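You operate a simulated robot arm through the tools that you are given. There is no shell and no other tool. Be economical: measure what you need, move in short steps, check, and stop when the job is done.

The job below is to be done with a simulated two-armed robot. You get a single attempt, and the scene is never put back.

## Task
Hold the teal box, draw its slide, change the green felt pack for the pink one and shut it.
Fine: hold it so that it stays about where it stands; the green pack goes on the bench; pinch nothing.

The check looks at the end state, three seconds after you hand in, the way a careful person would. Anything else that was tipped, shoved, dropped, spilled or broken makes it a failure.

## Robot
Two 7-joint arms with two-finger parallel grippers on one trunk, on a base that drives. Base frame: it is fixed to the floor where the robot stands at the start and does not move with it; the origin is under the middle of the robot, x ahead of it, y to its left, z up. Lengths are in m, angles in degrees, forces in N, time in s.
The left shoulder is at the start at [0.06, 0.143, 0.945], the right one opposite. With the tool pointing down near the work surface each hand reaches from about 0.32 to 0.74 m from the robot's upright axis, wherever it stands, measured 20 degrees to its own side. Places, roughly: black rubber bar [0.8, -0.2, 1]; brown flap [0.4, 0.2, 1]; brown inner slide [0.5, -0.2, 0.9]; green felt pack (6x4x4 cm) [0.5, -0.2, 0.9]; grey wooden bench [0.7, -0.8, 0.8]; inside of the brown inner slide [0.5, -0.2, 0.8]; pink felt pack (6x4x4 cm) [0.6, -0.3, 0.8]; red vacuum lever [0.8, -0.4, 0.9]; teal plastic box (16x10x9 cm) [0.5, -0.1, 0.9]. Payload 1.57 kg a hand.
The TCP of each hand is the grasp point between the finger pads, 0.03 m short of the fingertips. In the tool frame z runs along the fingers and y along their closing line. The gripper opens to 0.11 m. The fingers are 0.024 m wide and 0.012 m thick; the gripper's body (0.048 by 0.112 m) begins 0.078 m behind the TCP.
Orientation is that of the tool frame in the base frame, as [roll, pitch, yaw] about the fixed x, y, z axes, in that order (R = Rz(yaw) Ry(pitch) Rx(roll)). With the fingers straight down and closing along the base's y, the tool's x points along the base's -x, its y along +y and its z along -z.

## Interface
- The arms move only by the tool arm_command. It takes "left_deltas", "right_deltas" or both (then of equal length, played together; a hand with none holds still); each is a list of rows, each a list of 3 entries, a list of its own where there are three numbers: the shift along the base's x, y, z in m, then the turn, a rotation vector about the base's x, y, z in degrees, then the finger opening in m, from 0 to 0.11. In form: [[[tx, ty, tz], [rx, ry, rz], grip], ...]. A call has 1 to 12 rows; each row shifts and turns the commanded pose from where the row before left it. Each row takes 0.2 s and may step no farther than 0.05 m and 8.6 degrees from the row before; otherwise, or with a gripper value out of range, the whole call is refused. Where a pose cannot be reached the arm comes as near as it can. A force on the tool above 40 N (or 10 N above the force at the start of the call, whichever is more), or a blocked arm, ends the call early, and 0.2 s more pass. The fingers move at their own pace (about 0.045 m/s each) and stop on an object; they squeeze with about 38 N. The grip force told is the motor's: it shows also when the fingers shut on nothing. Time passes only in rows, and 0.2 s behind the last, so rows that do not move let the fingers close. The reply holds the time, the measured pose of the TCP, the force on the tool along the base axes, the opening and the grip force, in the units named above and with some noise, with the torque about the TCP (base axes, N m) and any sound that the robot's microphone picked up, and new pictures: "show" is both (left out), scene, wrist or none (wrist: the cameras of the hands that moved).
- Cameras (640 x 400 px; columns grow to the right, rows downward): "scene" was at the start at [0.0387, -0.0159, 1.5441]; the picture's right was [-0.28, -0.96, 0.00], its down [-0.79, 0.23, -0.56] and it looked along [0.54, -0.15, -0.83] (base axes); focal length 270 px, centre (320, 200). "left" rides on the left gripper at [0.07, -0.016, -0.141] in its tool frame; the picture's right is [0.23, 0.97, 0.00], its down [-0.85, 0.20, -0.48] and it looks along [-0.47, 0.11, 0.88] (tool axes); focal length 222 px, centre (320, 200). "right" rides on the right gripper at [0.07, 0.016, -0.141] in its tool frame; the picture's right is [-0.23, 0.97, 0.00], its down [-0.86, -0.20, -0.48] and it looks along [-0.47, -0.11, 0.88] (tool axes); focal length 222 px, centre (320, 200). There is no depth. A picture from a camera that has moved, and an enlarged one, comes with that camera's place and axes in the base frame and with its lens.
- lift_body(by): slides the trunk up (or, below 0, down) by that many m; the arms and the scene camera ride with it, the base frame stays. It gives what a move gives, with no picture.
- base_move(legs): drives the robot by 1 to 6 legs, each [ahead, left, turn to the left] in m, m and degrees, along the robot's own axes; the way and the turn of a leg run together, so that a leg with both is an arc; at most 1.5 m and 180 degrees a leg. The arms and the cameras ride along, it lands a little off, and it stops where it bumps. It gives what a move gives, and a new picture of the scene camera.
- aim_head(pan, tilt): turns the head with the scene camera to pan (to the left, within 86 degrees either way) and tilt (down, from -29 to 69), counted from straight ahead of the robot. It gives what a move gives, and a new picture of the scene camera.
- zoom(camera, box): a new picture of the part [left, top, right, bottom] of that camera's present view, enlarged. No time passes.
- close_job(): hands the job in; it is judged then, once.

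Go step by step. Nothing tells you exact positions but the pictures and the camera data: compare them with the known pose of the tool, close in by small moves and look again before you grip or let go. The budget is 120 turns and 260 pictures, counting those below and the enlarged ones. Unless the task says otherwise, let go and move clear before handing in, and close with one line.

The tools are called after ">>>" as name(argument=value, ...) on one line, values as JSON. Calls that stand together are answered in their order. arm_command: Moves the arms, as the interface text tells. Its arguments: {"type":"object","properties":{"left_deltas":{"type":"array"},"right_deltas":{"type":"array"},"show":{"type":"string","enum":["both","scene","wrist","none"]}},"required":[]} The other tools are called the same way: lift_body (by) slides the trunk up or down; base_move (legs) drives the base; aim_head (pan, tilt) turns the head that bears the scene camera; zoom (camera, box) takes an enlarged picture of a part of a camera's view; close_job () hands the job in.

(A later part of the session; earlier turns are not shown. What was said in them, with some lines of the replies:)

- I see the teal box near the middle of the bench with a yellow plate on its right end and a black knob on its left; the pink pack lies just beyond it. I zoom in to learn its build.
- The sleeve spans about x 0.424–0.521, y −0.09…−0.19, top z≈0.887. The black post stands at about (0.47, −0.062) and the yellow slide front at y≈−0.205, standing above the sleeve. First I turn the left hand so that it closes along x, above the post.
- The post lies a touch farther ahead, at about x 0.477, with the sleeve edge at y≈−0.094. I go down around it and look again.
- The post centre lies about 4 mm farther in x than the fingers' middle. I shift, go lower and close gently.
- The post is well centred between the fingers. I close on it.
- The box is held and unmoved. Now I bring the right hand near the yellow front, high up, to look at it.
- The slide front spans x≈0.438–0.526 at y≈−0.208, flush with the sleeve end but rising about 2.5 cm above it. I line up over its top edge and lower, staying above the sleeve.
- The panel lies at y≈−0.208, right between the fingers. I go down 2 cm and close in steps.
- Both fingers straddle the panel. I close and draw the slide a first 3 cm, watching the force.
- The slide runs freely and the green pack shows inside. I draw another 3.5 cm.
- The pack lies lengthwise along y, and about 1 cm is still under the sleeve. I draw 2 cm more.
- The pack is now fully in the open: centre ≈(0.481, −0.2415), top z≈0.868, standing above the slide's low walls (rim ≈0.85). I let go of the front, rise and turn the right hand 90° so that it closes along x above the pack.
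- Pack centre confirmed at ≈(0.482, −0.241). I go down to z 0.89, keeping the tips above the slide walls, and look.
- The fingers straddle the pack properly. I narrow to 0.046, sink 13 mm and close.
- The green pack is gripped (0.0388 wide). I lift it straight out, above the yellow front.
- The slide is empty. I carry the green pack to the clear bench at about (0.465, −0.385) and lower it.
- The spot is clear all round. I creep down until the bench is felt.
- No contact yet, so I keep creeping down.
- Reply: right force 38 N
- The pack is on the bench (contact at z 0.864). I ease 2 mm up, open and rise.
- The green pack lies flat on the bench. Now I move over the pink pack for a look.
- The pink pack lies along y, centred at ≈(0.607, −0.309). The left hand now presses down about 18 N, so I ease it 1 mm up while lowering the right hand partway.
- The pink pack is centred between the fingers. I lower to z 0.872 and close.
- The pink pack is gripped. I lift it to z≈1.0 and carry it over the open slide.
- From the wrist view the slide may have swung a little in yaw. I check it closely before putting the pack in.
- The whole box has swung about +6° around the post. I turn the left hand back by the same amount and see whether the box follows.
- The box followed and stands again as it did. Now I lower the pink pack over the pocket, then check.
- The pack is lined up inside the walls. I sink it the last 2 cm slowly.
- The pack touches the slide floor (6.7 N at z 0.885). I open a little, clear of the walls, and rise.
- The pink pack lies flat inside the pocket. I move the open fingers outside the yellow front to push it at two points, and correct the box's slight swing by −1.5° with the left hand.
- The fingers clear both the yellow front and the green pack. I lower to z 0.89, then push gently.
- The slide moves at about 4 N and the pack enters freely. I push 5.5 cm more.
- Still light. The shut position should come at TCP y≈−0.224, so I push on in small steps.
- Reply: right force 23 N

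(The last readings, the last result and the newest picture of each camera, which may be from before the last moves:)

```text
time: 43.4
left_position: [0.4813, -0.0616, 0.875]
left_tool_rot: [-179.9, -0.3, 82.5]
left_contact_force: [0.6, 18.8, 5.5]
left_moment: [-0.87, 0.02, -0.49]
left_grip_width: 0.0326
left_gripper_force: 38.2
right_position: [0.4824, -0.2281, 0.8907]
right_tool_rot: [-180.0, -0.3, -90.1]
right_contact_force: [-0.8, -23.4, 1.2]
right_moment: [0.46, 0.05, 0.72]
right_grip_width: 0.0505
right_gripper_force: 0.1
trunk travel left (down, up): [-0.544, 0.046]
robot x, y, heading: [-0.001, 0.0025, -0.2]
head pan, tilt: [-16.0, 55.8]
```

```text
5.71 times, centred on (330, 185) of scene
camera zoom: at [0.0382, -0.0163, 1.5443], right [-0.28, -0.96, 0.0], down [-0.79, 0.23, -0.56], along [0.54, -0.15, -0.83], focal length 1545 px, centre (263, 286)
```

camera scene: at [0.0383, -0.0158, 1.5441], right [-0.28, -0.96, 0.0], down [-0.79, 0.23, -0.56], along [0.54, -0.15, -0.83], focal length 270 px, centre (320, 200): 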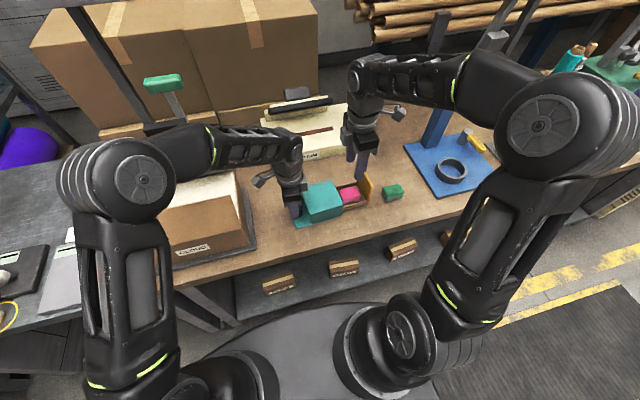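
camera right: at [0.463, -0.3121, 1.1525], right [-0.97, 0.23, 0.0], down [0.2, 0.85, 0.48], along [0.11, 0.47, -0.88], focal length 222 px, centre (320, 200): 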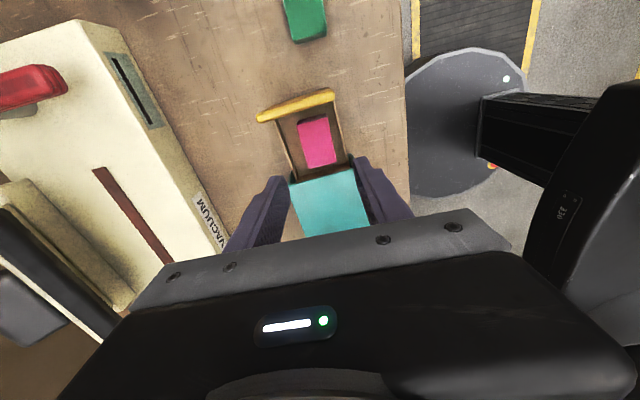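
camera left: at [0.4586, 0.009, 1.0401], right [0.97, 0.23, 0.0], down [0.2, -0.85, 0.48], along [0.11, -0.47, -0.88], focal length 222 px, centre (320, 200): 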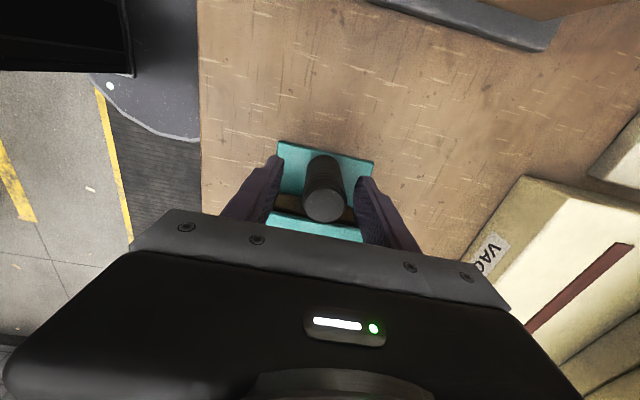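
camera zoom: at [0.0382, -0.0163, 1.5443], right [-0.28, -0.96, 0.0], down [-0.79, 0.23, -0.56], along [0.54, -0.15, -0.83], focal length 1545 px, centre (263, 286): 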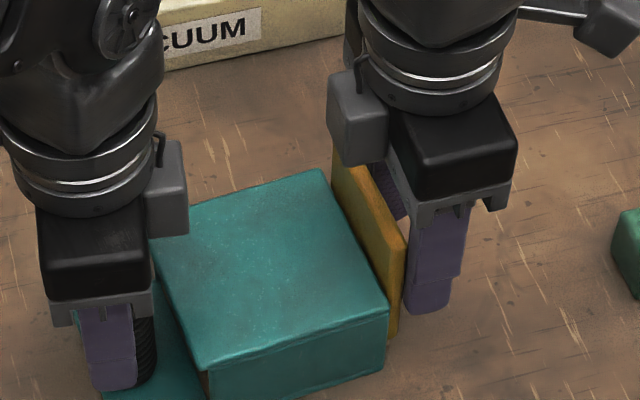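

A clear stop at 23 N: the slide is home. I back the right hand off, rise and look.

>>> arm_command(right_deltas=[[[0, -0.005, 0], [0, 0, 0], 0.05], [[0, -0.02, 0], [0, 0, 0], 0.05], [[0, -0.02, 0.01], [0, 0, 0], 0.05], [[0, -0.02, 0.04], [0, 0, 0], 0.05], [[0, -0.04, 0.03], [0, 0, 0], 0.05], [[0, -0.04, 0.02], [0, 0, 0], 0.05], [[0, -0.04, 0.02], [0, 0, 0], 0.05]], show="wrist")

>>> zoom(camera="scene", box=[270, 140, 390, 240])

```text
time: 45.0
left_position: [0.4811, -0.0644, 0.8757]
left_tool_rot: [-180.0, 0.0, 82.5]
left_contact_force: [-0.8, -0.3, 0.3]
left_moment: [0.23, -0.06, 0.0]
left_grip_width: 0.0328
left_gripper_force: 38.2
right_position: [0.4828, -0.4111, 1.0099]
right_tool_rot: [180.0, 0.0, -90.0]
right_contact_force: [0.4, -0.3, -0.1]
right_moment: [0.0, -0.05, 0.02]
right_grip_width: 0.05
right_gripper_force: 0.2
trunk travel left (down, up): [-0.544, 0.046]
robot x, y, heading: [0.0008, 0.0013, 0.1]
head pan, tilt: [-16.0, 55.8]
camera right: at [0.4657, -0.4797, 1.1529], right [-0.97, 0.23, 0.0], down [0.2, 0.85, 0.48], along [0.11, 0.47, -0.88], focal length 222 px, centre (320, 200)
```

right: 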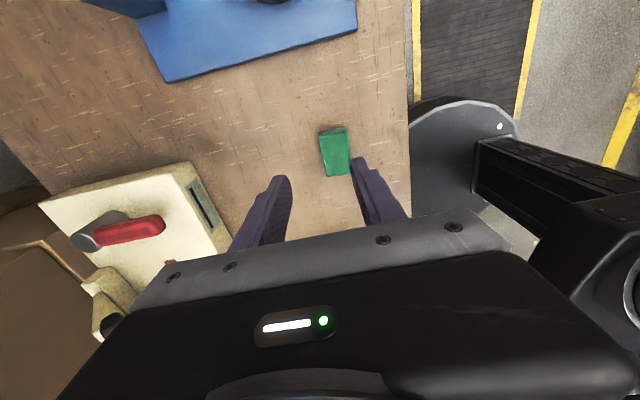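

```text
4.00 times, centred on (330, 190) of scene
camera zoom: at [0.0386, -0.0164, 1.5441], right [-0.28, -0.96, 0.0], down [-0.79, 0.23, -0.56], along [0.54, -0.15, -0.83], focal length 1082 px, centre (280, 240)
```

zoom: 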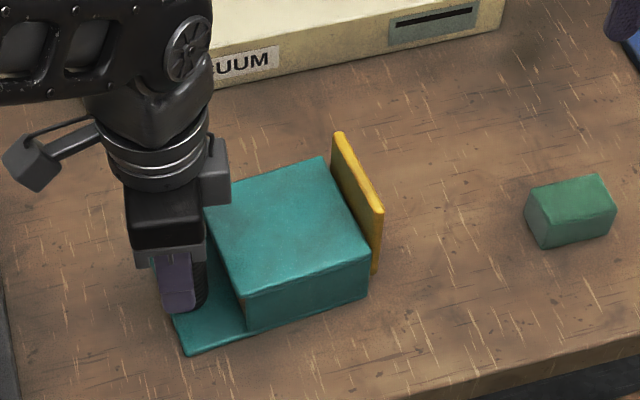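

The slide is shut with the front seated as at the start, but the box has swung about +5° about the post. I turn the left hand −5.3° to set it back.

>>> arm_command(left_deltas=[[[0, 0, 0], [0, 0, -1.4], 0.0], [[0, 0, 0], [0, 0, -1.3], 0.0], [[0, 0, 0], [0, 0, -1.3], 0.0], [[0, 0, 0], [0, 0, -1.3], 0.0], [[0, 0, 0], [0, 0, 0], 0.0]], show="none")

>>> zoom(camera="scene", box=[270, 140, 390, 240])

```text
time: 46.2
left_position: [0.4806, -0.0643, 0.8763]
left_tool_rot: [180.0, 0.0, 77.3]
left_contact_force: [-0.3, 1.7, -0.3]
left_moment: [0.27, -0.14, 0.03]
left_grip_width: 0.0326
left_gripper_force: 38.5
right_position: [0.4824, -0.4097, 1.0107]
right_tool_rot: [180.0, 0.0, -90.0]
right_contact_force: [0.3, -0.6, 0.6]
right_moment: [0.01, 0.02, -0.01]
right_grip_width: 0.05
right_gripper_force: 0.0
trunk travel left (down, up): [-0.544, 0.046]
robot x, y, heading: [-0.0029, -0.0007, 0.2]
head pan, tilt: [-16.0, 55.8]
```

```text
4.00 times, centred on (330, 190) of scene
camera zoom: at [0.0387, -0.0159, 1.5441], right [-0.28, -0.96, 0.0], down [-0.79, 0.23, -0.56], along [0.54, -0.15, -0.83], focal length 1082 px, centre (280, 240)
```

zoom: 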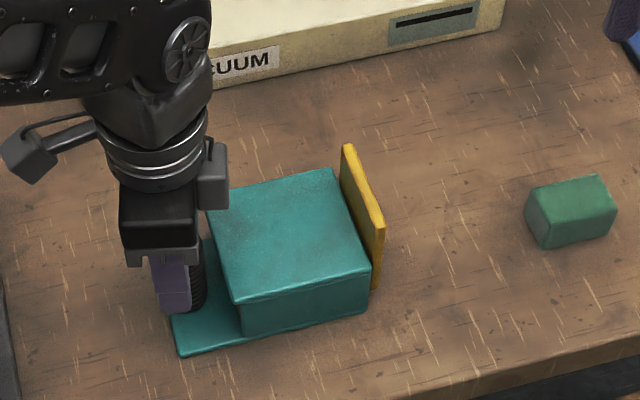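

The box matches its starting place. Now the left hand opens just enough to clear the post and lifts straight up.

>>> arm_command(left_deltas=[[[0, 0, 0], [0, 0, 0], 0.036], [[0, 0, 0], [0, 0, 0], 0.041], [[0, 0, 0], [0, 0, 0], 0.041], [[0, 0, 0.01], [0, 0, 0], 0.041], [[0, 0, 0.03], [0, 0, 0], 0.041], [[0, 0, 0.04], [0, 0, 0], 0.045], [[0, 0, 0.04], [0, 0, 0], 0.05], [[0, 0.03, 0.03], [0, 0, 0], 0.05], [[0, 0.03, 0.02], [0, 0, 0], 0.05]], show="both")

>>> zoom(camera="scene", box=[270, 140, 390, 240])

>>> zoom(camera="left", box=[220, 80, 420, 250])

```text
time: 48.2
left_position: [0.4794, -0.0017, 1.045]
left_tool_rot: [-179.8, 0.0, 77.2]
left_contact_force: [-0.3, -0.5, 0.6]
left_moment: [0.0, 0.01, -0.01]
left_grip_width: 0.0501
left_gripper_force: 0.0
right_position: [0.4827, -0.4095, 1.0113]
right_tool_rot: [180.0, 0.0, -90.1]
right_contact_force: [0.2, 0.0, 0.4]
right_moment: [-0.02, 0.01, -0.03]
right_grip_width: 0.0501
right_gripper_force: 0.1
trunk travel left (down, up): [-0.544, 0.046]
robot x, y, heading: [0.0, -0.0013, -0.0]
head pan, tilt: [-16.0, 55.8]
camera scene: at [0.0383, -0.0155, 1.5441], right [-0.28, -0.96, 0.0], down [-0.79, 0.23, -0.56], along [0.54, -0.16, -0.83], focal length 270 px, centre (320, 200)
camera left: at [0.48, 0.0695, 1.1869], right [1.0, 0.01, 0.0], down [0.0, -0.88, 0.48], along [0.0, -0.48, -0.88], focal length 222 px, centre (320, 200)
```

scene: 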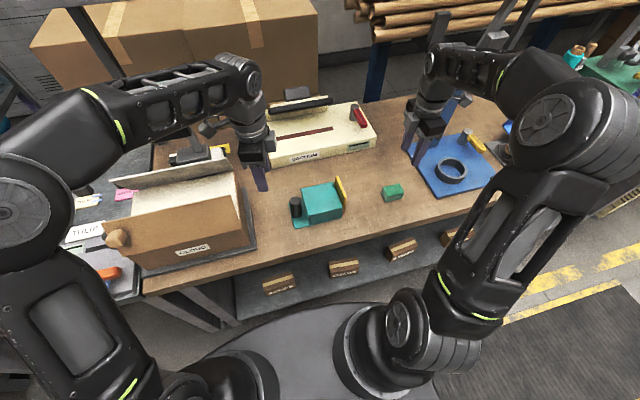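
left: 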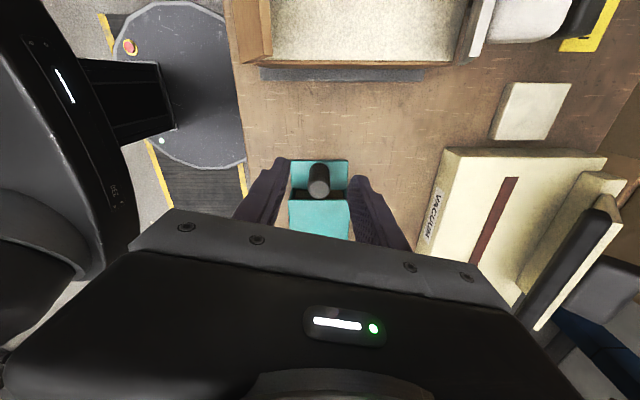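

```text
4.00 times, centred on (330, 190) of scene
camera zoom: at [0.0383, -0.0155, 1.5441], right [-0.28, -0.96, 0.0], down [-0.79, 0.23, -0.56], along [0.54, -0.16, -0.83], focal length 1082 px, centre (280, 240)
```

zoom: 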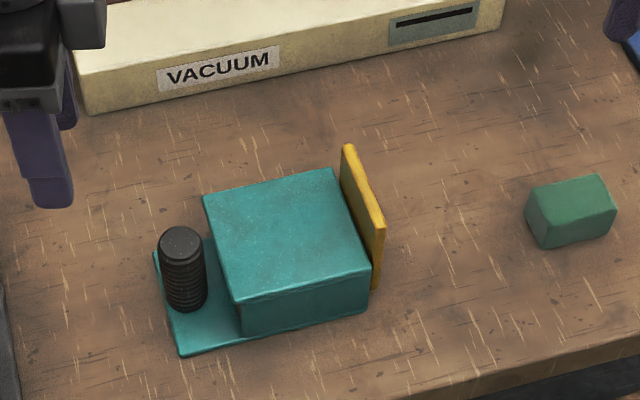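

```text
2.35 times, centred on (320, 165) of left
camera zoom: at [0.48, 0.0695, 1.1869], right [1.0, 0.01, 0.0], down [0.0, -0.88, 0.48], along [0.0, -0.48, -0.88], focal length 523 px, centre (320, 282)
```

zoom: 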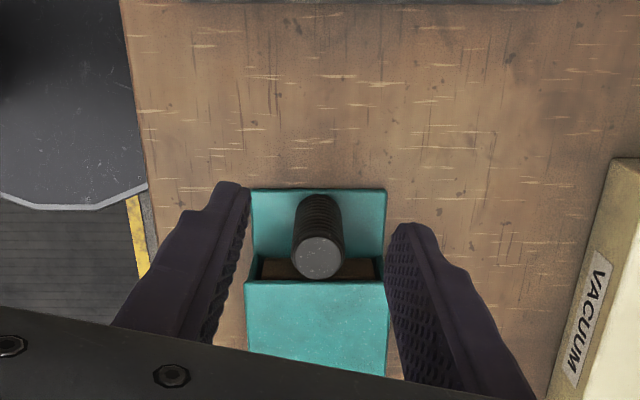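

The box stands where it did at the start, its slide is shut, and the green pack lies on the bench. Both hands are clear, so I hand in.

>>> close_job()

```text
The job is handed in.
```

The pink pack is in the teal box with its slide shut, the green pack is on the bench, and both hands are clear; the box swung 5–6° around its post a couple of times while held, but I turned it back to its starting position each time.
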